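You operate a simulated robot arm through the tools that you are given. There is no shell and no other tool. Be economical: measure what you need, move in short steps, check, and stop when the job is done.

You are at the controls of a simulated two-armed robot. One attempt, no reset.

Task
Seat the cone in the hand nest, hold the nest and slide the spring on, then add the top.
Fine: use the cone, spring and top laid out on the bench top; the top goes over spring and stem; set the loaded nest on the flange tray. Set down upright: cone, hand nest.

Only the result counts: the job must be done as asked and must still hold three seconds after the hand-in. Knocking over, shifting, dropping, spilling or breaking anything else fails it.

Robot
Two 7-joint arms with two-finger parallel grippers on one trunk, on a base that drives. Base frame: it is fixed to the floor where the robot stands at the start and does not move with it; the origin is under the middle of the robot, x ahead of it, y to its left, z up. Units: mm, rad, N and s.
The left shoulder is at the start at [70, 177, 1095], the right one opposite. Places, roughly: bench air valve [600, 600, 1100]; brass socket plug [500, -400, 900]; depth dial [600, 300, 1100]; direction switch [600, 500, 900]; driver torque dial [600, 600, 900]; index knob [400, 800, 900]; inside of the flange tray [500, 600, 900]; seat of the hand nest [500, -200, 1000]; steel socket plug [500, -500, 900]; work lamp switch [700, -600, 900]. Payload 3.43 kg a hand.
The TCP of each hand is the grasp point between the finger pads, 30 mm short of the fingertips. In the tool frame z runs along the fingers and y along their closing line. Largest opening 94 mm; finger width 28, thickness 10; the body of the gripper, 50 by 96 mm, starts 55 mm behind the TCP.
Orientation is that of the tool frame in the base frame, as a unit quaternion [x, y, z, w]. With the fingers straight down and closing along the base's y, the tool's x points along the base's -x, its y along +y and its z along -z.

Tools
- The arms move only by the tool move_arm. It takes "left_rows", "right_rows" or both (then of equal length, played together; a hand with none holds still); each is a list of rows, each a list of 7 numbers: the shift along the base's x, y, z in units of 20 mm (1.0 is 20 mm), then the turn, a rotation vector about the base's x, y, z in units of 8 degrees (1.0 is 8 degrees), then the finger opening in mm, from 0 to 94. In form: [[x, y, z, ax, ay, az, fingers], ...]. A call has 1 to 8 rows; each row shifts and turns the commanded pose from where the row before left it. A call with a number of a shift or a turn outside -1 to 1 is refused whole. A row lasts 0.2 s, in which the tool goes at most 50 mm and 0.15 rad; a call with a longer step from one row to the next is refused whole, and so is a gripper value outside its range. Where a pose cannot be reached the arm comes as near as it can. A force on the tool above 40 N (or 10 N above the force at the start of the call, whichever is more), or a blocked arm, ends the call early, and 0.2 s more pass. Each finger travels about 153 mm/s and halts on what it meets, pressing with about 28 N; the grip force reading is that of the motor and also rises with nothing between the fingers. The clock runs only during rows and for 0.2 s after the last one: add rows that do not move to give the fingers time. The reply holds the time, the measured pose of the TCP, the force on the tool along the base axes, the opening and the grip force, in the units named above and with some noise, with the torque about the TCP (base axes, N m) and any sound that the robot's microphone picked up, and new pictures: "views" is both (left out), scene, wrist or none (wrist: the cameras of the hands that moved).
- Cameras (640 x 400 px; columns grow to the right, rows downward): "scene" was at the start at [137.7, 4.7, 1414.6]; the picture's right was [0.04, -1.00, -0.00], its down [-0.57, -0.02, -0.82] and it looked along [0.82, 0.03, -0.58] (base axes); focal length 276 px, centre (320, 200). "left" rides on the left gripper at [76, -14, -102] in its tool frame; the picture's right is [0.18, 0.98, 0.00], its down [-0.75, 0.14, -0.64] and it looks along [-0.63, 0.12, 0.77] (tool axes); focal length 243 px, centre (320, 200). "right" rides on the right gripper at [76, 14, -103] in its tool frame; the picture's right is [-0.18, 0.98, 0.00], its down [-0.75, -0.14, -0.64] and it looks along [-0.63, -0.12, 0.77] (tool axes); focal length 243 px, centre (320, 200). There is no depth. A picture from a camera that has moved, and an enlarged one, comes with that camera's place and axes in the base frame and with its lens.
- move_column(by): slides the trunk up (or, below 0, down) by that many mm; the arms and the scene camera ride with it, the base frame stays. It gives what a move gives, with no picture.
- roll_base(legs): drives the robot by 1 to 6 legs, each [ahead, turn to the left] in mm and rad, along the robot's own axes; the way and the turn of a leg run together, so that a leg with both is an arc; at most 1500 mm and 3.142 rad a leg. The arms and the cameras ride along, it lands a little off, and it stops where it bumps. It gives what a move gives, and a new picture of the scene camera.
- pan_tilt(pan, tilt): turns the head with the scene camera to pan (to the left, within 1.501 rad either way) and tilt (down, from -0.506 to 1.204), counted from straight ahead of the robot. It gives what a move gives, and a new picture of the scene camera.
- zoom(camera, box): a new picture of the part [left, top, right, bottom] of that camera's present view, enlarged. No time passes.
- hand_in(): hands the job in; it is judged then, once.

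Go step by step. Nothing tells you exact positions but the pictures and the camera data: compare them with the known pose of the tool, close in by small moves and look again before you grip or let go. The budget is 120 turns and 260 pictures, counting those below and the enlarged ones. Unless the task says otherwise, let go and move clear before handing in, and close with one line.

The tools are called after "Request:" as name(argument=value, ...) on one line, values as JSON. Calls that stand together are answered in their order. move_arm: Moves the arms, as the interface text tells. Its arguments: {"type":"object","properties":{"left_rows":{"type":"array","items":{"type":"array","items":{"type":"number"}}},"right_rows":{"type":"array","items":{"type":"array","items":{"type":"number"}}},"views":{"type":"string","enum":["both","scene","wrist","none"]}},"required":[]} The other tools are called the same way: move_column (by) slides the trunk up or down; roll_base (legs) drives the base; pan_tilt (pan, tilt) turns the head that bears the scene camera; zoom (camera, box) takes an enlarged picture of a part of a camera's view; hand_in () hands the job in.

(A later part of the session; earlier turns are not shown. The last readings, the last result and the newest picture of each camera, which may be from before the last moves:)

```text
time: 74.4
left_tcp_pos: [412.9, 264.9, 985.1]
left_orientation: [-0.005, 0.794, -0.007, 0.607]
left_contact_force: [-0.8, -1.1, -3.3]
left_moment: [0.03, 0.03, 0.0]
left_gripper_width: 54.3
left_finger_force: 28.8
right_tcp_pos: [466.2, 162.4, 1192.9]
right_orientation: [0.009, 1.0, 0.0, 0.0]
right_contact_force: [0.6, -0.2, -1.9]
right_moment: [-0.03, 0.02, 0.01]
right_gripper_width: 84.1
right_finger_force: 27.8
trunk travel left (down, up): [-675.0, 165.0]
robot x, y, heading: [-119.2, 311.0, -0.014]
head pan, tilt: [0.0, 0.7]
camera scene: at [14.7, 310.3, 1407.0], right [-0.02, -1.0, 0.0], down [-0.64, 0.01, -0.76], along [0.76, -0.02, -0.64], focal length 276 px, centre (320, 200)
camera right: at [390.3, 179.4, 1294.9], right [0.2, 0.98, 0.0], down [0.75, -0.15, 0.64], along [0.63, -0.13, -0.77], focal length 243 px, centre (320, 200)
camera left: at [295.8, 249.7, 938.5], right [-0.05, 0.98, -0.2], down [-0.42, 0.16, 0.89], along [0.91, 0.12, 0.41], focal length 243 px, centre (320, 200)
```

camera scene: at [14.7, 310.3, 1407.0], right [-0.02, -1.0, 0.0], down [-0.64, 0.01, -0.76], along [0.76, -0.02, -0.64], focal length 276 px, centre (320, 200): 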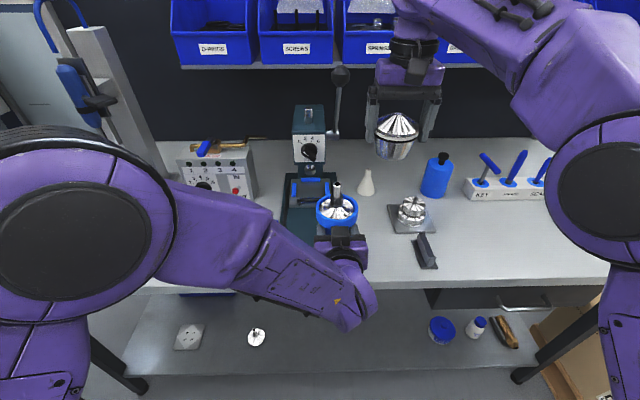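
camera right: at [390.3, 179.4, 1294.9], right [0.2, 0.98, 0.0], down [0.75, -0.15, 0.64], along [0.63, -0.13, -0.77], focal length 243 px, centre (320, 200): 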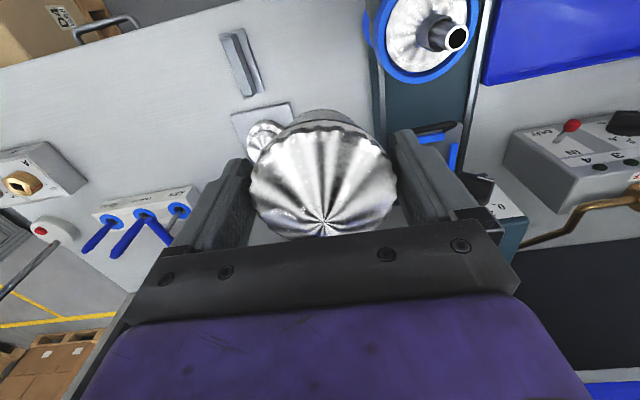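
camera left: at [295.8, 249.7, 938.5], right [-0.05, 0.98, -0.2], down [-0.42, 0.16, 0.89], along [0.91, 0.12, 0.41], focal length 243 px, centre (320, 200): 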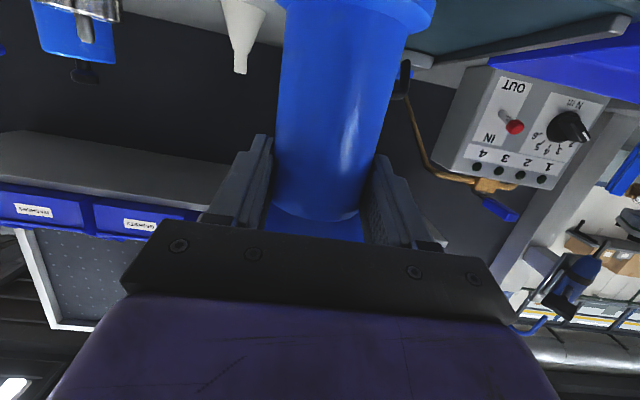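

Request:
move_arm(left_rows=[[0, 0.6, 0, 0, 0, 0, 45], [0, 0, 0, 0, 0, 0, 45]], views="none")

Request:
zoom(camera="scene", box=[290, 120, 450, 240])

Request:
zoom(camera="right", box=[360, 0, 500, 100])

```text
time: 75.0
left_tcp_pos: [413.3, 273.7, 983.3]
left_orientation: [0.0, 0.793, -0.007, 0.609]
left_contact_force: [0.6, 0.0, -3.6]
left_moment: [-0.01, 0.05, -0.01]
left_gripper_width: 54.2
left_finger_force: 28.1
right_tcp_pos: [466.7, 163.2, 1191.9]
right_orientation: [0.008, 1.0, 0.0, 0.001]
right_contact_force: [0.6, 0.3, -2.9]
right_moment: [-0.01, 0.03, -0.01]
right_gripper_width: 83.9
right_finger_force: 27.8
trunk travel left (down, up): [-675.0, 165.0]
robot x, y, heading: [-119.5, 311.5, -0.021]
head pan, tilt: [0.0, 0.7]
```

```text
3.33 times, centred on (370, 180) of scene
camera zoom: at [14.6, 309.7, 1407.0], right [-0.02, -1.0, 0.0], down [-0.64, 0.01, -0.76], along [0.76, -0.02, -0.64], focal length 920 px, centre (153, 267)
```

zoom: 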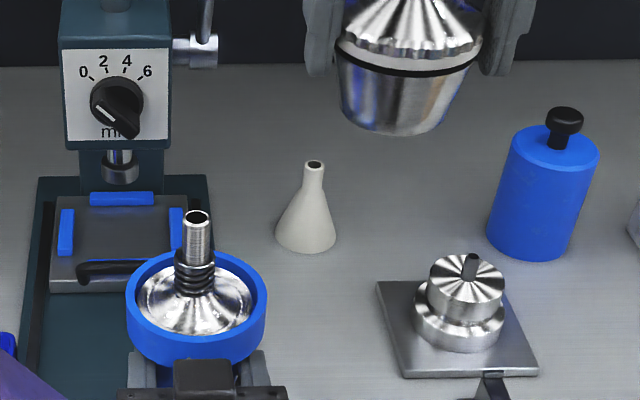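

```text
4.00 times, centred on (430, 50) of right
camera zoom: at [390.2, 178.9, 1294.9], right [0.2, 0.98, 0.0], down [0.75, -0.15, 0.64], along [0.63, -0.13, -0.77], focal length 970 px, centre (-120, 800)
```

zoom: 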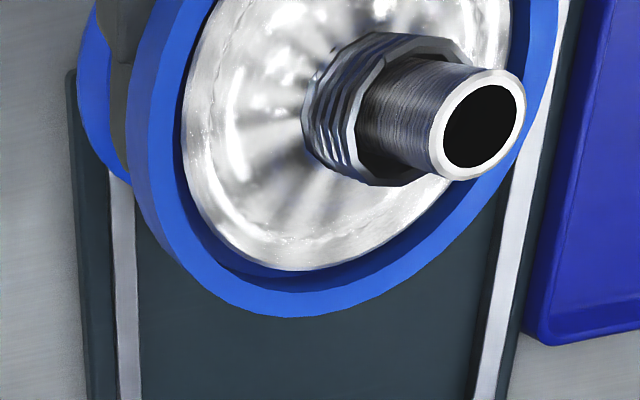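

Stem tip is at [428,276,1093]. Bringing the top over it.

Request:
move_arm(right_rows=[[-0.3, 0.95, 0, 0, 0, 0, 70], [-0.3, 0.95, 0, 0, 0, 0, 70], [-0.3, 0.95, 0, 0, 0, 0, 70], [-0.3, 0.95, 0, 0, 0, 0, 70], [-0.3, 0.95, 0, 0, 0, 0, 70], [-0.4, 0.85, 0, 0, 0, 0, 70], [0, 0, 0, 0, 0, 0, 70]])

Request:
zoom(camera="scene", box=[280, 90, 400, 230])

Request:
zoom(camera="right", box=[230, 80, 410, 250])

```text
time: 76.6
left_tcp_pos: [413.0, 273.3, 986.4]
left_orientation: [0.001, 0.793, -0.009, 0.61]
left_contact_force: [0.3, -0.4, -3.4]
left_moment: [0.02, 0.06, 0.04]
left_gripper_width: 53.9
left_finger_force: 28.1
right_tcp_pos: [426.9, 275.0, 1191.3]
right_orientation: [0.008, 1.0, 0.0, 0.0]
right_contact_force: [1.0, -0.5, -2.0]
right_moment: [-0.01, 0.03, 0.02]
right_gripper_width: 84.1
right_finger_force: 28.0
trunk travel left (down, up): [-675.0, 165.0]
robot x, y, heading: [-121.7, 313.0, -0.018]
head pan, tilt: [0.0, 0.7]
camera scene: at [14.8, 309.5, 1406.9], right [-0.02, -1.0, 0.0], down [-0.64, 0.01, -0.76], along [0.76, -0.02, -0.64], focal length 276 px, centre (320, 200)
camera right: at [351.0, 291.1, 1294.8], right [0.2, 0.98, 0.0], down [0.75, -0.16, 0.64], along [0.63, -0.13, -0.77], focal length 243 px, centre (320, 200)
```

scene: 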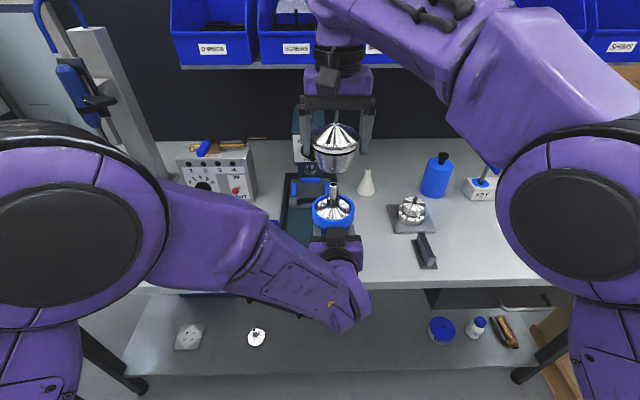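
right: 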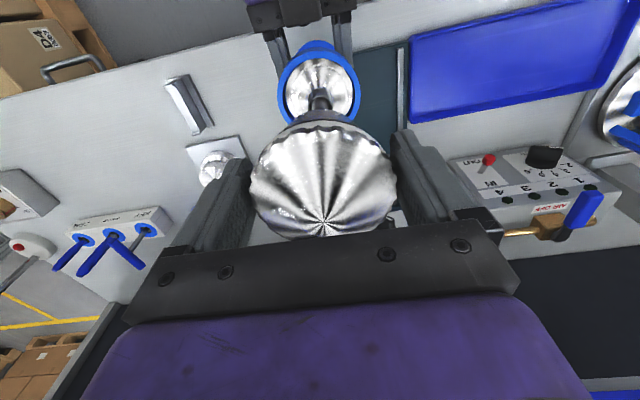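

```text
2.86 times, centred on (340, 160) of scene
camera zoom: at [14.8, 309.5, 1406.9], right [-0.02, -1.0, 0.0], down [-0.64, 0.01, -0.76], along [0.76, -0.02, -0.64], focal length 788 px, centre (263, 314)
```

zoom: 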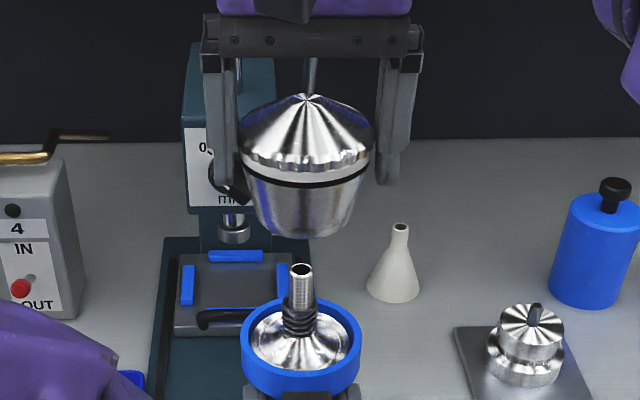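

```text
2.35 times, centred on (320, 165) of right
camera zoom: at [351.0, 291.1, 1294.8], right [0.2, 0.98, 0.0], down [0.75, -0.16, 0.64], along [0.63, -0.13, -0.77], focal length 571 px, centre (320, 282)
```

zoom: 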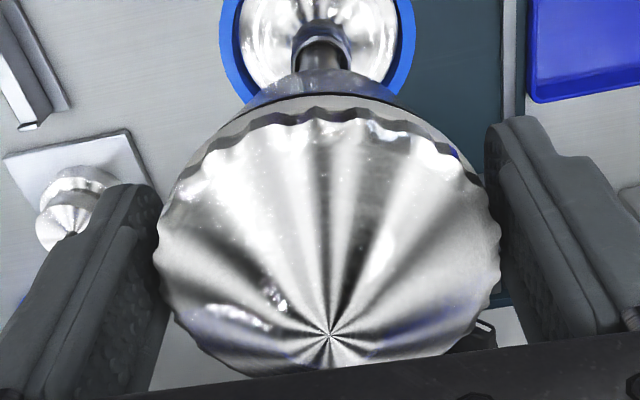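

Request:
move_arm(right_rows=[[-0.15, -0.05, -0.7, 0, 0, 0, 70], [0, 0, -0.7, 0, 0, 0, 70], [0, 0, -0.6, 0, 0, 0, 70], [0, 0, 0, 0, 0, 0, 70]], views="none")

Request:
zoom(camera="scene", box=[290, 110, 390, 230])

Request:
zoom(camera="right", box=[240, 20, 400, 150])

```text
time: 77.6
left_tcp_pos: [412.4, 273.9, 985.9]
left_orientation: [0.0, 0.793, -0.008, 0.609]
left_contact_force: [-0.5, 0.3, -2.7]
left_moment: [0.02, 0.04, 0.0]
left_gripper_width: 54.1
left_finger_force: 28.4
right_tcp_pos: [425.2, 273.9, 1153.6]
right_orientation: [0.008, 1.0, -0.001, 0.001]
right_contact_force: [-0.3, 0.0, -2.4]
right_moment: [-0.02, 0.04, 0.0]
right_gripper_width: 83.9
right_finger_force: 27.5
trunk travel left (down, up): [-675.0, 165.0]
robot x, y, heading: [-120.0, 314.7, -0.025]
head pan, tilt: [0.0, 0.7]
```

```text
3.33 times, centred on (340, 170) of scene
camera zoom: at [14.4, 309.9, 1407.0], right [-0.02, -1.0, 0.0], down [-0.64, 0.01, -0.76], along [0.76, -0.02, -0.64], focal length 920 px, centre (253, 300)
```

zoom: 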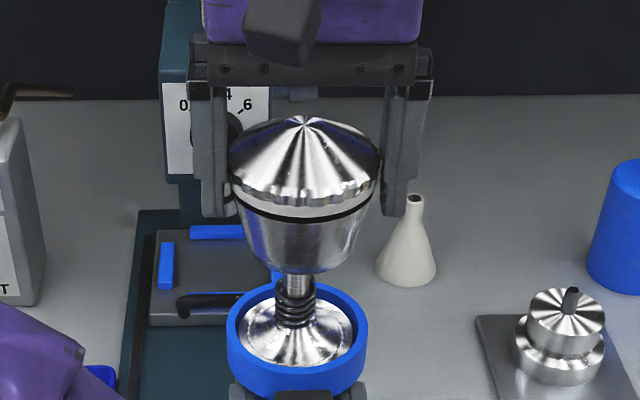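

```text
3.08 times, centred on (320, 85) of right
camera zoom: at [348.1, 290.3, 1255.5], right [0.2, 0.98, 0.0], down [0.75, -0.15, 0.64], along [0.63, -0.13, -0.77], focal length 746 px, centre (320, 554)
```

zoom: 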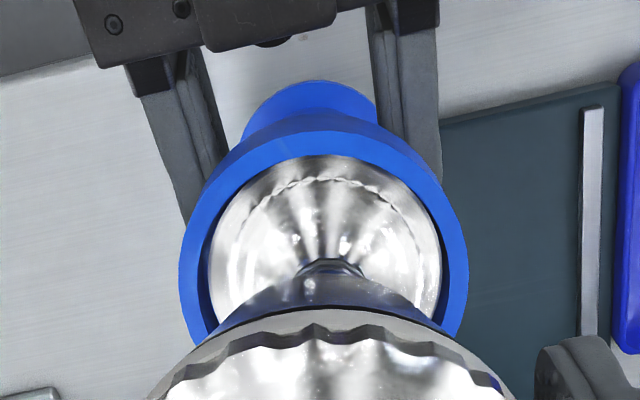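

Request:
move_arm(right_rows=[[-0.12, 0.12, -0.3, 0, 0, 0, 70], [0, 0, -0.3, 0, 0, 0, 70], [0, 0, -0.15, 0, 0, 0, 70], [0, 0, 0, 0, 0, 0, 70]], views="none")

Request:
zoom(camera="scene", box=[290, 110, 390, 230])

Request:
zoom(camera="right", box=[240, 20, 400, 150])

```text
time: 78.6
left_tcp_pos: [413.1, 273.6, 985.2]
left_orientation: [0.0, 0.793, -0.008, 0.609]
left_contact_force: [-0.6, 0.6, -2.7]
left_moment: [0.03, 0.03, 0.02]
left_gripper_width: 54.1
left_finger_force: 27.7
right_tcp_pos: [421.9, 278.6, 1137.8]
right_orientation: [0.008, 1.0, 0.001, 0.0]
right_contact_force: [0.6, 0.3, -1.5]
right_moment: [0.01, -0.01, -0.03]
right_gripper_width: 83.7
right_finger_force: 27.6
trunk travel left (down, up): [-675.0, 165.0]
robot x, y, heading: [-112.9, 310.8, -0.019]
head pan, tilt: [0.0, 0.7]
```

```text
3.33 times, centred on (340, 170) of scene
camera zoom: at [14.4, 310.0, 1407.0], right [-0.02, -1.0, 0.0], down [-0.64, 0.01, -0.76], along [0.76, -0.02, -0.64], focal length 920 px, centre (253, 300)
```

zoom: 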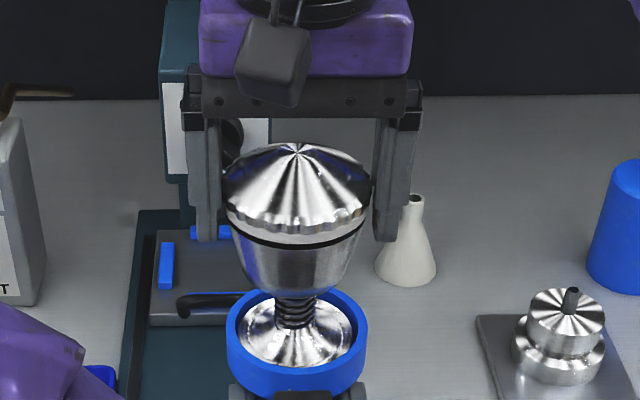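

```text
3.08 times, centred on (320, 85) of right
camera zoom: at [346.5, 293.5, 1240.1], right [0.2, 0.98, 0.0], down [0.75, -0.15, 0.64], along [0.63, -0.13, -0.77], focal length 746 px, centre (320, 554)
```

zoom: 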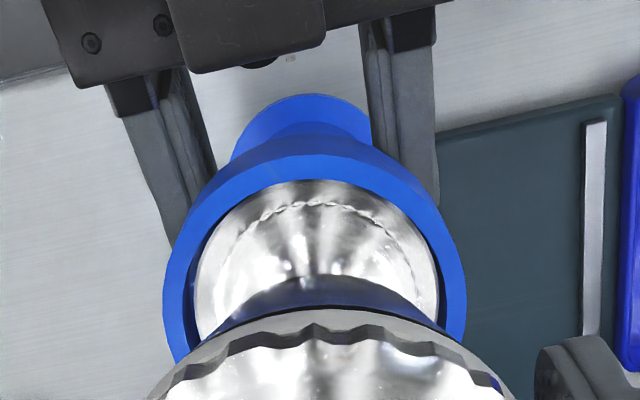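

Aligned laterally, no contact force with the stem tip already at the opening. Lowering further.

Request:
move_arm(right_rows=[[0, 0, -0.25, 0, 0, 0, 70], [0, 0, -0.25, 0, 0, 0, 70], [0, 0, -0.25, 0, 0, 0, 70], [0, 0, -0.25, 0, 0, 0, 70], [0, 0, 0, 0, 0, 0, 70]], views="none")

Request:
zoom(camera="scene", box=[290, 110, 390, 230])

Request:
zoom(camera="right", box=[240, 20, 400, 150])

```text
time: 79.8
left_tcp_pos: [412.6, 273.0, 985.6]
left_orientation: [0.001, 0.793, -0.009, 0.609]
left_contact_force: [-0.8, -0.2, -2.4]
left_moment: [0.0, 0.03, -0.02]
left_gripper_width: 54.1
left_finger_force: 28.3
right_tcp_pos: [423.1, 276.9, 1119.2]
right_orientation: [0.008, 1.0, 0.0, 0.001]
right_contact_force: [-0.6, 1.1, -1.8]
right_moment: [0.0, 0.0, -0.04]
right_gripper_width: 83.6
right_finger_force: 28.0
trunk travel left (down, up): [-675.0, 165.0]
robot x, y, heading: [-121.9, 310.1, -0.021]
head pan, tilt: [0.0, 0.7]
```

```text
3.33 times, centred on (340, 170) of scene
camera zoom: at [14.5, 310.0, 1407.0], right [-0.02, -1.0, 0.0], down [-0.64, 0.01, -0.76], along [0.76, -0.02, -0.64], focal length 920 px, centre (253, 300)
```

zoom: 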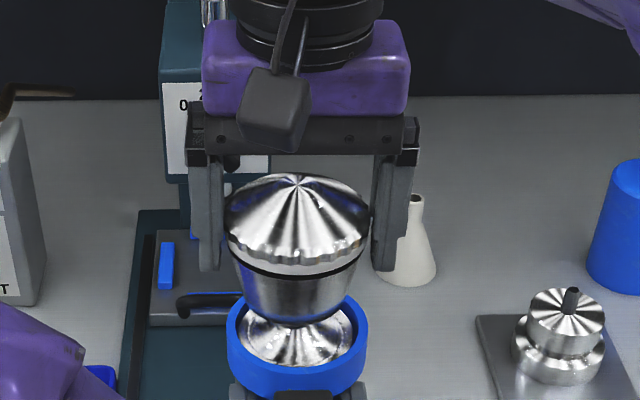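

```text
3.08 times, centred on (320, 85) of right
camera zoom: at [345.9, 292.8, 1220.5], right [0.2, 0.98, 0.0], down [0.75, -0.15, 0.64], along [0.63, -0.13, -0.77], focal length 746 px, centre (320, 554)
```

zoom: 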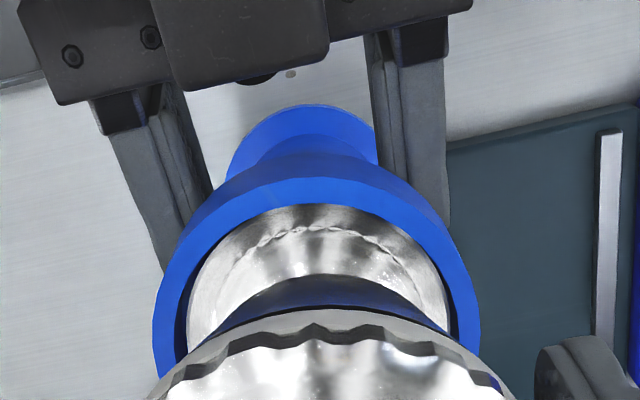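

Request:
move_arm(right_rows=[[0, 0, -0.25, 0, 0, 0, 70], [0, 0, -0.25, 0, 0, 0, 70], [0, 0, -0.25, 0, 0, 0, 70], [0, 0, -0.25, 0, 0, 0, 70], [0, 0, -0.2, 0, 0, 0, 70], [0, 0, 0, 0, 0, 0, 70]], views="none")

Request:
zoom(camera="scene", box=[290, 110, 390, 230])

Request:
zoom(camera="right", box=[240, 20, 400, 150])

```text
time: 81.2
left_tcp_pos: [413.0, 273.8, 985.5]
left_orientation: [0.001, 0.793, -0.009, 0.609]
left_contact_force: [0.0, -0.6, -3.0]
left_moment: [-0.03, 0.05, 0.01]
left_gripper_width: 54.2
left_finger_force: 27.6
right_tcp_pos: [422.7, 276.8, 1093.9]
right_orientation: [0.008, 1.0, -0.001, 0.001]
right_contact_force: [-0.5, 0.4, -2.4]
right_moment: [0.01, 0.0, 0.03]
right_gripper_width: 83.8
right_finger_force: 28.1
trunk travel left (down, up): [-675.0, 165.0]
robot x, y, heading: [-121.2, 311.4, -0.02]
head pan, tilt: [0.0, 0.7]
```

```text
3.33 times, centred on (340, 170) of scene
camera zoom: at [14.5, 310.0, 1407.0], right [-0.02, -1.0, 0.0], down [-0.64, 0.01, -0.76], along [0.76, -0.02, -0.64], focal length 920 px, centre (253, 300)
```

zoom: 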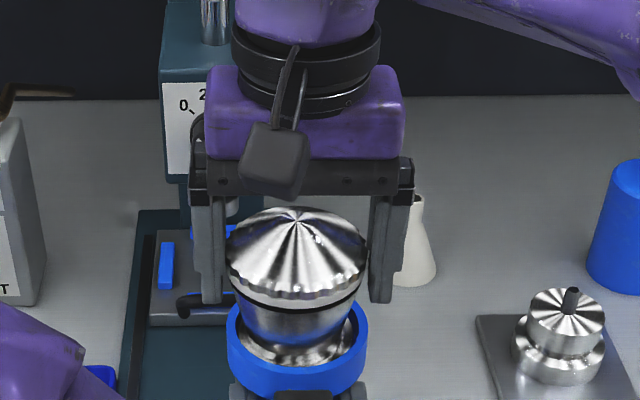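

```text
3.08 times, centred on (320, 85) of right
camera zoom: at [346.5, 292.4, 1196.6], right [0.2, 0.98, 0.0], down [0.75, -0.15, 0.64], along [0.63, -0.13, -0.77], focal length 746 px, centre (320, 554)
```

zoom: 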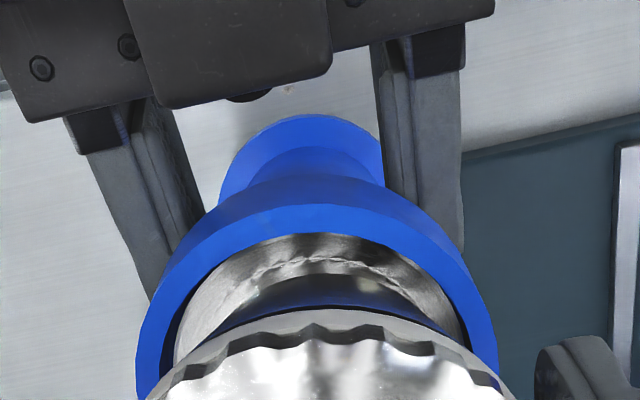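

Request:
move_arm(right_rows=[[0, 0, -0.2, 0, 0, 0, 70], [0, 0, -0.2, 0, 0, 0, 70], [0, 0, 0, 0, 0, 0, 70]], views="none")

Request:
zoom(camera="scene", box=[290, 130, 390, 230])

```text
time: 82.0
left_tcp_pos: [413.0, 274.0, 982.6]
left_orientation: [0.0, 0.794, -0.008, 0.608]
left_contact_force: [-1.3, -2.2, -21.2]
left_moment: [0.08, 0.26, 0.03]
left_gripper_width: 54.4
left_finger_force: 28.1
right_tcp_pos: [423.2, 276.9, 1087.6]
right_orientation: [0.01, 1.0, 0.001, 0.002]
right_contact_force: [0.9, 1.6, 15.6]
right_moment: [0.05, -0.13, -0.03]
right_gripper_width: 83.9
right_finger_force: 27.9
trunk travel left (down, up): [-675.0, 165.0]
robot x, y, heading: [-124.5, 314.8, -0.015]
head pan, tilt: [0.0, 0.7]
```

```text
4.00 times, centred on (340, 180) of scene
camera zoom: at [14.6, 309.9, 1407.0], right [-0.02, -1.0, 0.0], down [-0.64, 0.01, -0.76], along [0.76, -0.02, -0.64], focal length 1104 px, centre (240, 280)
```

zoom: 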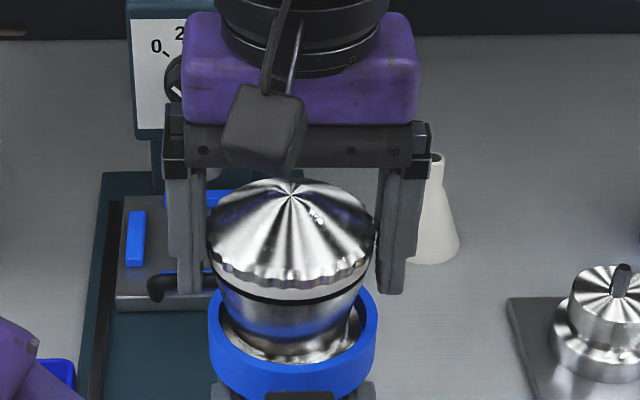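

Contact, nearly purely vertical: the top rests on the cone inside the bowl. I relieve the preload and open the right hand.

Request:
move_arm(right_rows=[[0, 0, 0.12, 0, 0, 0, 70], [0, 0, 0, 0, 0, 0, 84], [0, 0, 0, 0, 0, 0, 94], [0, 0, 0, 0, 0, 0, 94]], views="wrist")

Request:
zoom(camera="scene", box=[290, 130, 390, 230])

```text
time: 83.0
left_tcp_pos: [412.1, 273.2, 986.1]
left_orientation: [0.001, 0.792, -0.009, 0.61]
left_contact_force: [-0.9, 0.3, -4.5]
left_moment: [-0.03, 0.07, -0.03]
left_gripper_width: 54.1
left_finger_force: 27.8
right_tcp_pos: [422.1, 276.5, 1088.4]
right_orientation: [0.009, 1.0, 0.0, 0.0]
right_contact_force: [0.3, -0.3, 1.3]
right_moment: [0.01, 0.01, -0.03]
right_gripper_width: 94.1
right_finger_force: 0.0
trunk travel left (down, up): [-675.0, 165.0]
robot x, y, heading: [-121.0, 312.0, -0.021]
head pan, tilt: [0.0, 0.7]
camera right: at [346.3, 292.6, 1191.1], right [0.2, 0.98, 0.0], down [0.75, -0.15, 0.64], along [0.63, -0.13, -0.77], focal length 243 px, centre (320, 200)
```

right: 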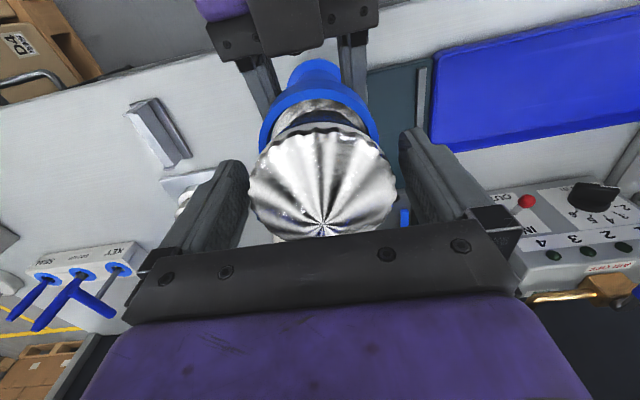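

```text
4.00 times, centred on (340, 180) of scene
camera zoom: at [14.6, 310.0, 1407.0], right [-0.02, -1.0, 0.0], down [-0.64, 0.01, -0.76], along [0.76, -0.02, -0.64], focal length 1104 px, centre (240, 280)
```

zoom: 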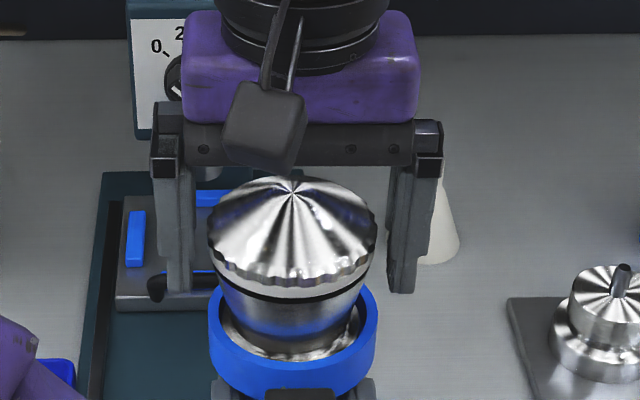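

Request:
zoom(camera="scene", box=[310, 170, 370, 230])

Request:
zoom(camera="right", box=[240, 50, 400, 180])

```text
6.67 times, centred on (340, 200) of scene
camera zoom: at [14.6, 310.0, 1407.0], right [-0.02, -1.0, 0.0], down [-0.64, 0.01, -0.76], along [0.76, -0.02, -0.64], focal length 1839 px, centre (187, 200)
```

zoom: 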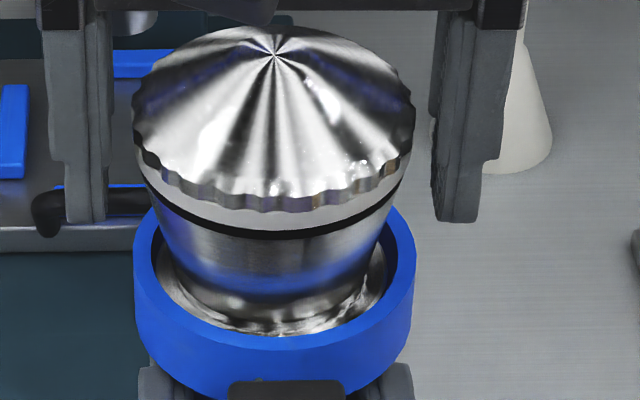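

```text
3.08 times, centred on (320, 115) of right
camera zoom: at [346.3, 292.6, 1191.1], right [0.2, 0.98, 0.0], down [0.75, -0.15, 0.64], along [0.63, -0.13, -0.77], focal length 746 px, centre (320, 462)
```

zoom: 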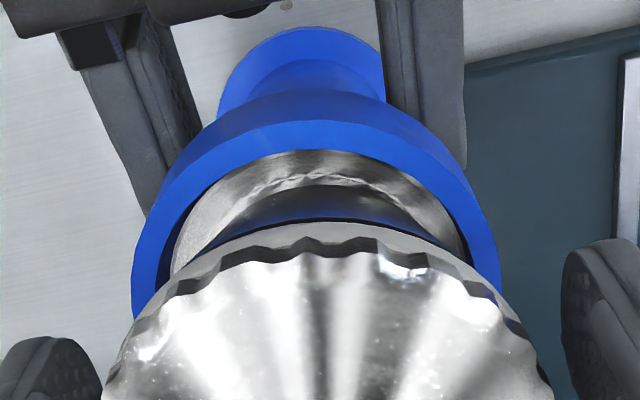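

The top sits centred in the bowl. Lifting the right hand straight up clear of it.

Request:
move_arm(right_rows=[[0, 0, 0.5, 0, 0, 0, 94], [0, 0, 0.8, 0, 0, 0, 94], [0, 0, 1, 0, 0, 0, 94], [0, 0, 1, 0, 0, 0, 94], [0, 0, 1, 0, 0, 0, 94], [0, -0.5, 1, 0, 0, 0, 94], [0, -1, 1, 0, 0, 0, 94]])

Request:
zoom(camera="scene", box=[300, 150, 380, 230])

Request:
zoom(camera="right", box=[280, 0, 440, 120])

```text
time: 84.6
left_tcp_pos: [412.9, 272.6, 985.6]
left_orientation: [0.0, 0.793, -0.008, 0.61]
left_contact_force: [-0.8, 0.2, -5.7]
left_moment: [-0.02, 0.06, 0.02]
left_gripper_width: 54.1
left_finger_force: 28.4
right_tcp_pos: [420.9, 244.2, 1213.9]
right_orientation: [0.01, 1.0, 0.001, 0.001]
right_contact_force: [-0.5, 0.0, 0.2]
right_moment: [-0.02, -0.02, 0.03]
right_gripper_width: 94.0
right_finger_force: 0.1
trunk travel left (down, up): [-675.0, 165.0]
robot x, y, heading: [-123.5, 305.3, -0.021]
head pan, tilt: [0.0, 0.7]
camera scene: at [14.2, 308.8, 1407.0], right [-0.02, -1.0, 0.0], down [-0.64, 0.01, -0.76], along [0.76, -0.02, -0.64], focal length 276 px, centre (320, 200)
camera right: at [345.1, 260.7, 1317.2], right [0.2, 0.98, 0.0], down [0.75, -0.16, 0.64], along [0.63, -0.13, -0.77], focal length 243 px, centre (320, 200)
```

scene: 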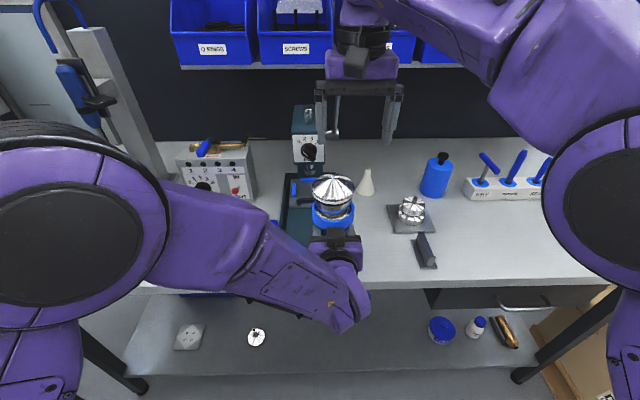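
right: 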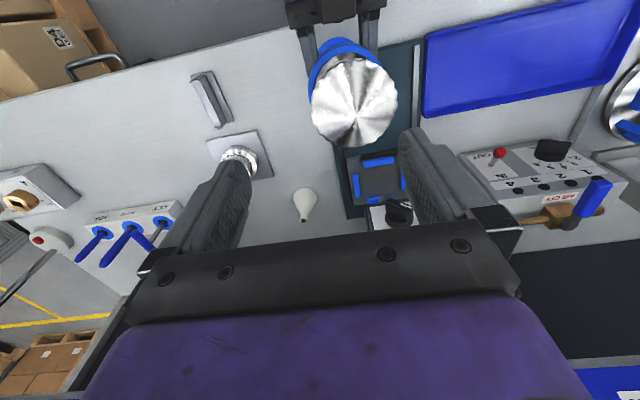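

```text
5.00 times, centred on (340, 190) of scene
camera zoom: at [14.2, 308.8, 1407.0], right [-0.02, -1.0, 0.0], down [-0.64, 0.01, -0.76], along [0.76, -0.02, -0.64], focal length 1380 px, centre (220, 250)
```

zoom: 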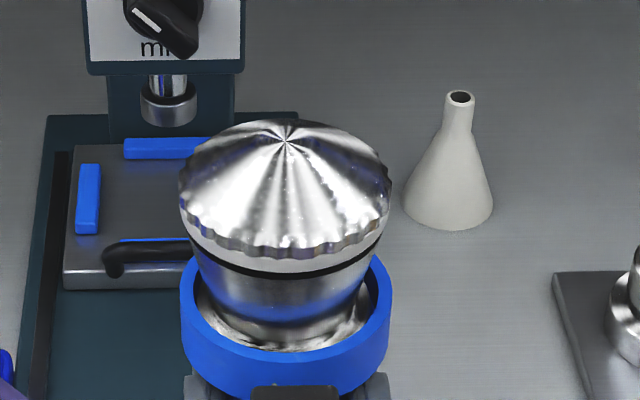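

```text
3.33 times, centred on (360, 60) of right
camera zoom: at [345.1, 260.7, 1317.2], right [0.2, 0.98, 0.0], down [0.75, -0.16, 0.64], along [0.63, -0.13, -0.77], focal length 809 px, centre (187, 667)
```

zoom: 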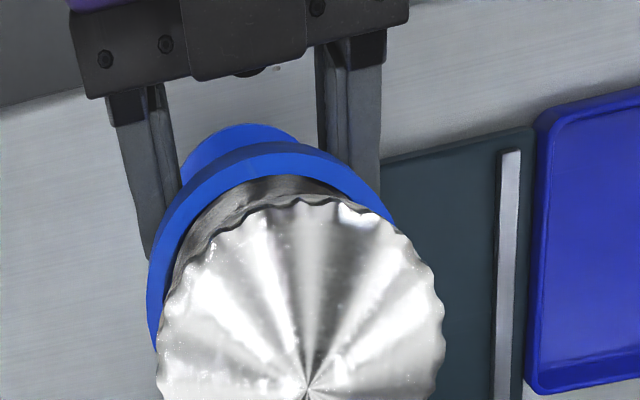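

The top is stable on the nest. Now I drive back, sideways along the bench, and then forward toward the blue flange tray.

Request:
roll_base(legs=[[-200, 0], [0, 0.785], [0, 0.8], [185, 0], [0, -0.785], [0, -0.785]])

Request:
pan_tilt(pan=0.1, tilt=0.75)

```text
time: 95.6
left_tcp_pos: [212.1, 472.3, 985.3]
left_orientation: [-0.007, 0.793, -0.003, 0.609]
left_contact_force: [-0.3, 0.7, -4.6]
left_moment: [-0.06, 0.09, 0.0]
left_gripper_width: 54.0
left_finger_force: 28.1
right_tcp_pos: [221.4, 445.6, 1214.3]
right_orientation: [-0.001, 1.0, 0.0, 0.001]
right_contact_force: [-0.4, 0.1, 0.6]
right_moment: [-0.01, 0.03, 0.0]
right_gripper_width: 93.9
right_finger_force: 0.0
trunk travel left (down, up): [-675.0, 165.0]
robot x, y, heading: [-321.3, 504.2, -0.002]
head pan, tilt: [0.0, 0.7]
camera scene: at [-187.7, 501.4, 1407.0], right [0.0, -1.0, 0.0], down [-0.64, 0.0, -0.76], along [0.76, 0.0, -0.64], focal length 276 px, centre (320, 200)
```

scene: 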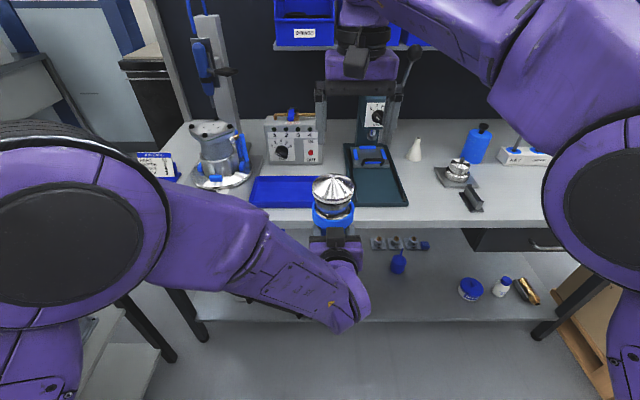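

```text
time: 96.3
left_tcp_pos: [213.1, 472.8, 984.9]
left_orientation: [-0.009, 0.793, -0.002, 0.609]
left_contact_force: [-0.7, 0.1, -5.0]
left_moment: [-0.01, 0.11, 0.01]
left_gripper_width: 54.1
left_finger_force: 28.5
right_tcp_pos: [220.6, 444.7, 1215.3]
right_orientation: [-0.001, 1.0, 0.0, 0.001]
right_contact_force: [-0.4, 0.7, 0.2]
right_moment: [-0.02, -0.03, 0.0]
right_gripper_width: 94.0
right_finger_force: 0.1
trunk travel left (down, up): [-675.0, 165.0]
robot x, y, heading: [-327.1, 498.0, 0.001]
head pan, tilt: [0.099, 0.75]
camera scene: at [-190.2, 509.1, 1402.7], right [0.1, -1.0, 0.0], down [-0.68, -0.07, -0.73], along [0.73, 0.07, -0.68], focal length 276 px, centre (320, 200)
```

scene: 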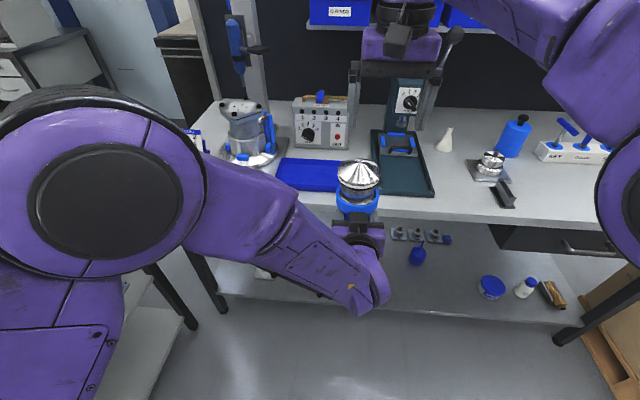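

Request:
move_arm(right_rows=[[-0.9, -0.8, 0, 0, 0, 0, 94], [-0.9, -0.8, 0, 0, 0, 0, 94], [-0.9, -0.8, 0, 0, 0, 0, 94], [-0.9, -0.8, 0, 0, 0, 0, 94], [-0.9, -0.8, 0, 0, 0, 0, 94], [-0.9, -0.8, 0, 0, 0, 0, 94], [-0.9, -0.8, 0, 0, 0, 0, 94], [-0.7, -0.8, 0, 0, 0, 0, 94]], left_rows=[[0, 0.2, 0.1, 0, 0, 0, 45], [0, 0.4, 0.15, 0, 0, 0, 45], [0, 0.5, 0.2, 0, 0, 0, 45], [0, 0.6, 0.2, 0, 0, 0, 45], [0, 0.6, 0.2, 0, 0, 0, 45], [0, 0.5, 0.15, 0, 0, 0, 45], [0, 0.4, 0, 0, 0, 0, 45], [0, 0.2, 0, 0, 0, 0, 45]], views="none")

Request:
roll_base(legs=[[130, 0]])

```text
time: 98.1
left_tcp_pos: [212.5, 539.5, 1006.9]
left_orientation: [-0.008, 0.793, 0.0, 0.61]
left_contact_force: [-0.3, -0.3, -5.9]
left_moment: [-0.02, 0.11, -0.02]
left_gripper_width: 54.0
left_finger_force: 27.4
right_tcp_pos: [80.4, 315.3, 1214.0]
right_orientation: [0.001, 1.0, 0.001, 0.001]
right_contact_force: [-0.5, 0.2, -0.3]
right_moment: [0.01, -0.01, 0.02]
right_gripper_width: 94.2
right_finger_force: 0.0
trunk travel left (down, up): [-675.0, 165.0]
robot x, y, heading: [-322.6, 497.7, 0.004]
head pan, tilt: [0.099, 0.75]
```

```text
time: 99.4
left_tcp_pos: [338.8, 539.7, 1005.7]
left_orientation: [-0.007, 0.792, -0.003, 0.61]
left_contact_force: [-0.1, -0.6, -4.9]
left_moment: [-0.01, 0.08, 0.01]
left_gripper_width: 54.1
left_finger_force: 27.5
right_tcp_pos: [208.5, 316.0, 1215.7]
right_orientation: [0.0, 1.0, 0.0, 0.002]
right_contact_force: [-0.2, 0.5, -0.1]
right_moment: [-0.03, 0.02, 0.02]
right_gripper_width: 94.3
right_finger_force: 0.1
trunk travel left (down, up): [-675.0, 165.0]
robot x, y, heading: [-194.6, 500.5, -0.007]
head pan, tilt: [0.099, 0.75]
camera scene: at [-63.3, 509.2, 1402.9], right [0.1, -1.0, 0.0], down [-0.68, -0.07, -0.73], along [0.73, 0.07, -0.68], focal length 276 px, centre (320, 200)
```

scene: 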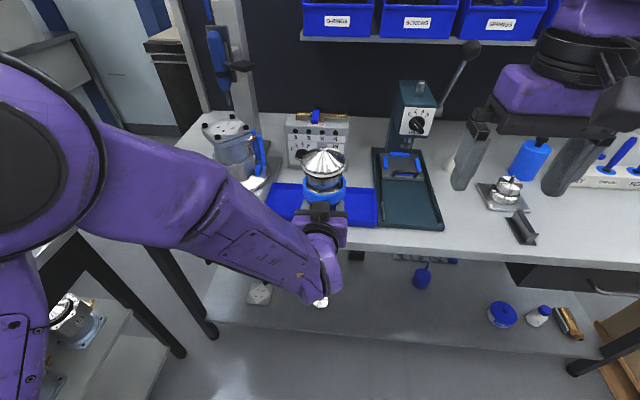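

Request:
roll_base(legs=[[128, 0]])

Request:
zoom(camera="scene", box=[200, 130, 440, 300])

```text
time: 100.7
left_tcp_pos: [468.6, 539.3, 1006.6]
left_orientation: [-0.007, 0.793, -0.002, 0.609]
left_contact_force: [1.2, -1.2, -5.2]
left_moment: [-0.01, 0.1, 0.0]
left_gripper_width: 54.1
left_finger_force: 28.2
right_tcp_pos: [336.3, 317.0, 1214.1]
right_orientation: [-0.001, 1.0, 0.0, 0.002]
right_contact_force: [0.2, -0.2, -0.4]
right_moment: [-0.01, 0.0, 0.01]
right_gripper_width: 94.0
right_finger_force: 0.0
trunk travel left (down, up): [-675.0, 165.0]
robot x, y, heading: [-69.8, 499.7, -0.003]
head pan, tilt: [0.099, 0.75]
camera scene: at [65.6, 509.0, 1402.9], right [0.1, -1.0, 0.0], down [-0.68, -0.07, -0.73], along [0.73, 0.07, -0.68], focal length 276 px, centre (320, 200)
```

scene: 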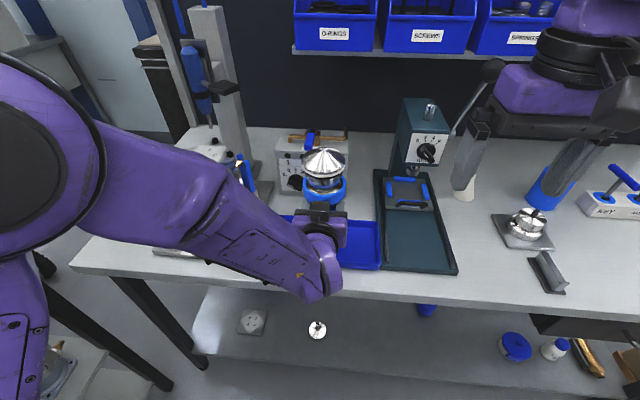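

```text
2.35 times, centred on (320, 215) of scene
camera zoom: at [65.6, 509.0, 1402.9], right [0.1, -1.0, 0.0], down [-0.68, -0.07, -0.73], along [0.73, 0.07, -0.68], focal length 649 px, centre (320, 165)
```

zoom: 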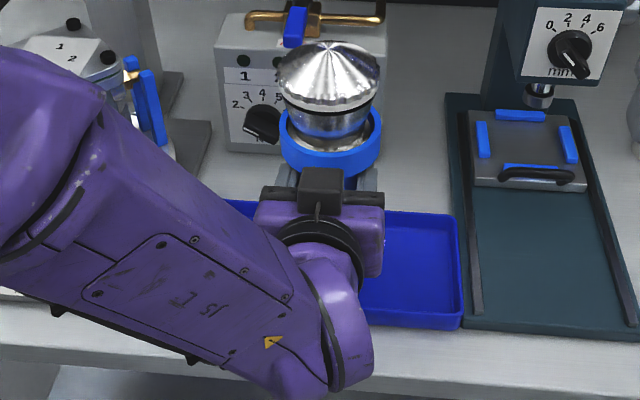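

The nest hangs over the tray's inside at about [484,539]. Lowering it while taking out a small roll.

Request:
move_arm(left_rows=[[0, 0, -0.4, 0.04, 0, 0, 45], [0, 0, -0.5, 0.04, 0, 0, 45], [0, 0, -0.5, 0, 0, 0, 45], [0, 0, -0.5, 0, 0, 0, 45], [0, 0, -0.3, 0, 0, 0, 45], [0, 0, 0, 0, 0, 0, 45]])

Request:
zoom(camera="scene", box=[200, 130, 440, 300])

```text
time: 102.0
left_tcp_pos: [470.5, 540.8, 962.5]
left_orientation: [-0.003, 0.793, 0.002, 0.61]
left_contact_force: [-0.1, -0.5, -5.1]
left_moment: [-0.02, 0.08, 0.01]
left_gripper_width: 53.9
left_finger_force: 28.2
right_tcp_pos: [337.4, 317.7, 1214.2]
right_orientation: [-0.001, 1.0, 0.0, 0.001]
right_contact_force: [-0.6, 0.3, 0.1]
right_moment: [0.01, 0.0, 0.02]
right_gripper_width: 94.2
right_finger_force: 0.0
trunk travel left (down, up): [-675.0, 165.0]
robot x, y, heading: [-64.3, 502.2, -0.002]
head pan, tilt: [0.099, 0.75]
camera scene: at [66.3, 508.9, 1402.8], right [0.1, -1.0, 0.0], down [-0.68, -0.07, -0.73], along [0.73, 0.07, -0.68], focal length 276 px, centre (320, 200)
camera left: at [351.0, 523.5, 915.0], right [-0.06, 0.98, -0.18], down [-0.43, 0.14, 0.89], along [0.9, 0.13, 0.41], focal length 243 px, centre (320, 200)
```

scene: 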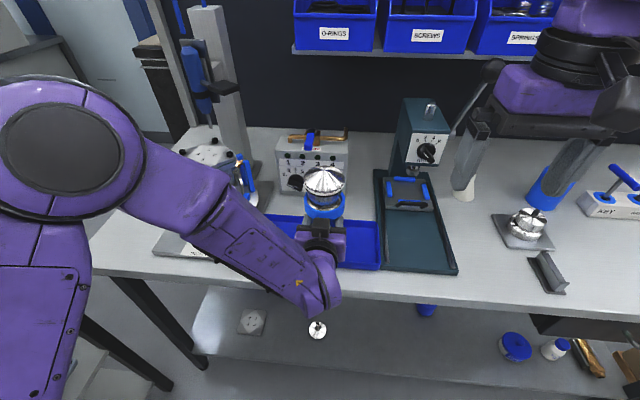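
left: 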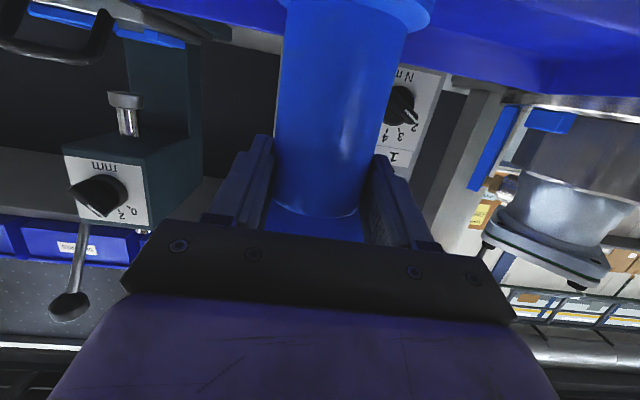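

```text
2.35 times, centred on (320, 215) of scene
camera zoom: at [66.3, 508.9, 1402.8], right [0.1, -1.0, 0.0], down [-0.68, -0.07, -0.73], along [0.73, 0.07, -0.68], focal length 649 px, centre (320, 165)
```

zoom: 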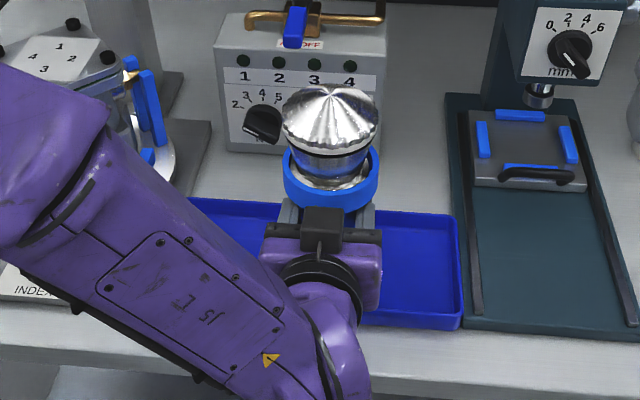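

Request:
move_arm(left_rows=[[0, 0, -0.25, 0, 0, 0, 45], [0, 0, -0.15, 0, 0, 0, 45], [0, 0, 0, 0, 0, 0, 45]], views="none")

Request:
move_arm(left_rows=[[0, 0, -0.12, 0, 0, 0, 45], [0, 0, 0, 0, 0, 0, 45]], views="none")

```text
time: 102.8
left_tcp_pos: [469.9, 541.0, 954.6]
left_orientation: [-0.003, 0.793, 0.001, 0.609]
left_contact_force: [0.3, -0.3, -4.8]
left_moment: [-0.02, 0.11, 0.01]
left_gripper_width: 54.2
left_finger_force: 27.7
right_tcp_pos: [336.5, 317.3, 1214.1]
right_orientation: [-0.001, 1.0, 0.001, 0.002]
right_contact_force: [0.3, -0.2, 1.2]
right_moment: [0.02, -0.04, 0.01]
right_gripper_width: 94.1
right_finger_force: 0.0
trunk travel left (down, up): [-675.0, 165.0]
robot x, y, heading: [-62.2, 498.2, -0.003]
head pan, tilt: [0.099, 0.75]
```

```text
time: 103.5
left_tcp_pos: [469.6, 541.0, 951.5]
left_orientation: [-0.003, 0.793, 0.001, 0.609]
left_contact_force: [0.6, 0.4, -5.3]
left_moment: [0.02, 0.09, -0.04]
left_gripper_width: 53.8
left_finger_force: 27.8
right_tcp_pos: [337.3, 317.1, 1214.2]
right_orientation: [-0.001, 1.0, 0.0, 0.001]
right_contact_force: [-0.5, 0.0, -0.8]
right_moment: [0.02, 0.02, -0.01]
right_gripper_width: 94.0
right_finger_force: 0.0
trunk travel left (down, up): [-675.0, 165.0]
robot x, y, heading: [-65.1, 500.8, -0.001]
head pan, tilt: [0.099, 0.75]
```

Request:
move_arm(left_rows=[[0, 0, -0.1, 0, 0, 0, 45], [0, 0, 0, 0, 0, 0, 45]], views="none")

Request:
move_arm(left_rows=[[0, 0, -0.1, 0, 0, 0, 45], [0, 0, 0, 0, 0, 0, 45]], views="none")

```text
time: 104.0
left_tcp_pos: [469.3, 539.5, 951.1]
left_orientation: [-0.003, 0.792, 0.002, 0.611]
left_contact_force: [2.0, 0.2, 6.1]
left_moment: [0.13, -0.02, -0.04]
left_gripper_width: 54.0
left_finger_force: 28.1
right_tcp_pos: [335.6, 316.3, 1215.4]
right_orientation: [-0.001, 1.0, 0.0, 0.002]
right_contact_force: [-0.3, -0.7, 0.1]
right_moment: [-0.01, 0.03, -0.01]
right_gripper_width: 93.9
right_finger_force: 0.1
trunk travel left (down, up): [-675.0, 165.0]
robot x, y, heading: [-66.8, 501.3, -0.003]
head pan, tilt: [0.099, 0.75]
```

```text
time: 104.7
left_tcp_pos: [469.6, 541.2, 949.5]
left_orientation: [-0.003, 0.79, 0.002, 0.612]
left_contact_force: [7.2, 2.0, 19.9]
left_moment: [0.1, -0.31, 0.07]
left_gripper_width: 54.3
left_finger_force: 27.8
right_tcp_pos: [335.5, 317.3, 1215.2]
right_orientation: [-0.001, 1.0, 0.0, 0.002]
right_contact_force: [1.1, -0.6, -0.2]
right_moment: [-0.02, 0.02, 0.01]
right_gripper_width: 94.0
right_finger_force: 0.0
trunk travel left (down, up): [-675.0, 165.0]
robot x, y, heading: [-66.1, 501.8, 0.001]
head pan, tilt: [0.099, 0.75]
```

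The nest has touched the tray floor. I relieve the pressure, open gently and check.

Request:
move_arm(left_rows=[[0, 0, 0.09, 0, 0, 0, 45], [0, 0, 0, 0, 0, 0, 54], [0, 0, 0, 0, 0, 0, 60], [0, 0, 0, 0, 0, 0, 75], [0, 0, 0, 0, 0, 0, 85], [0, 0, 0, 0, 0, 0, 85]])

Request:
zoom(camera="scene", box=[200, 130, 440, 300])

```text
time: 106.0
left_tcp_pos: [468.1, 539.8, 949.6]
left_orientation: [-0.004, 0.793, 0.002, 0.609]
left_contact_force: [0.0, 0.3, -0.5]
left_moment: [0.0, 0.0, -0.03]
left_gripper_width: 85.0
left_finger_force: 0.1
right_tcp_pos: [336.5, 316.9, 1214.1]
right_orientation: [-0.001, 1.0, 0.0, 0.001]
right_contact_force: [-0.6, 0.5, 0.4]
right_moment: [0.01, 0.0, -0.03]
right_gripper_width: 94.1
right_finger_force: 0.2
trunk travel left (down, up): [-675.0, 165.0]
robot x, y, heading: [-66.6, 500.5, -0.002]
head pan, tilt: [0.099, 0.75]
camera scene: at [65.8, 508.9, 1402.8], right [0.1, -1.0, 0.0], down [-0.68, -0.07, -0.73], along [0.73, 0.07, -0.68], focal length 276 px, centre (320, 200)
camera left: at [350.1, 523.9, 902.7], right [-0.06, 0.98, -0.18], down [-0.43, 0.14, 0.89], along [0.9, 0.13, 0.41], focal length 243 px, centre (320, 200)
```

scene: 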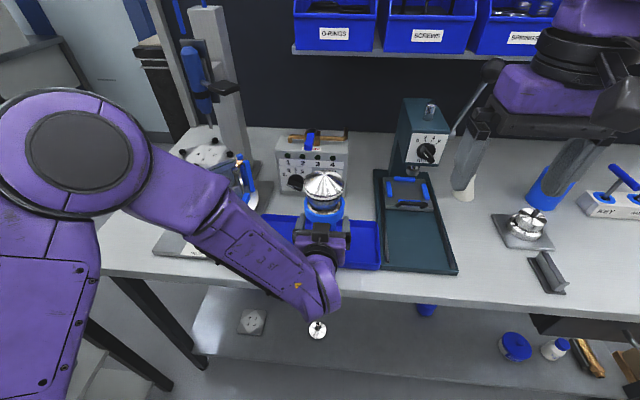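
left: 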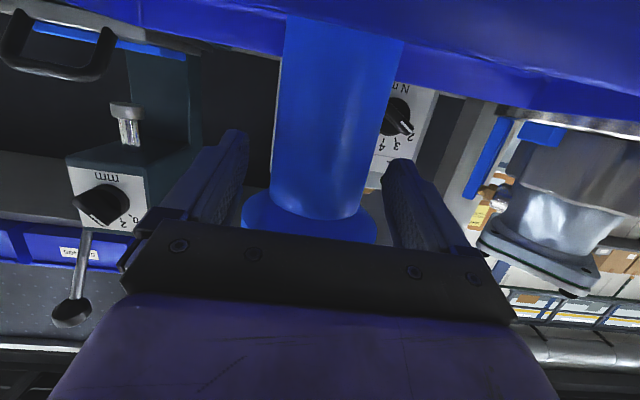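

```text
2.35 times, centred on (320, 215) of scene
camera zoom: at [65.8, 508.9, 1402.8], right [0.1, -1.0, 0.0], down [-0.68, -0.07, -0.73], along [0.73, 0.07, -0.68], focal length 649 px, centre (320, 165)
```

zoom: 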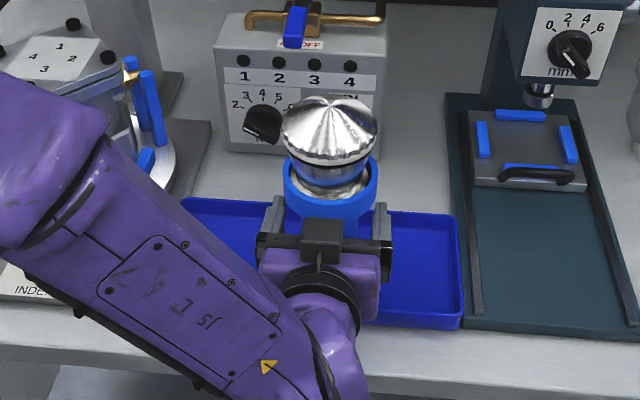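

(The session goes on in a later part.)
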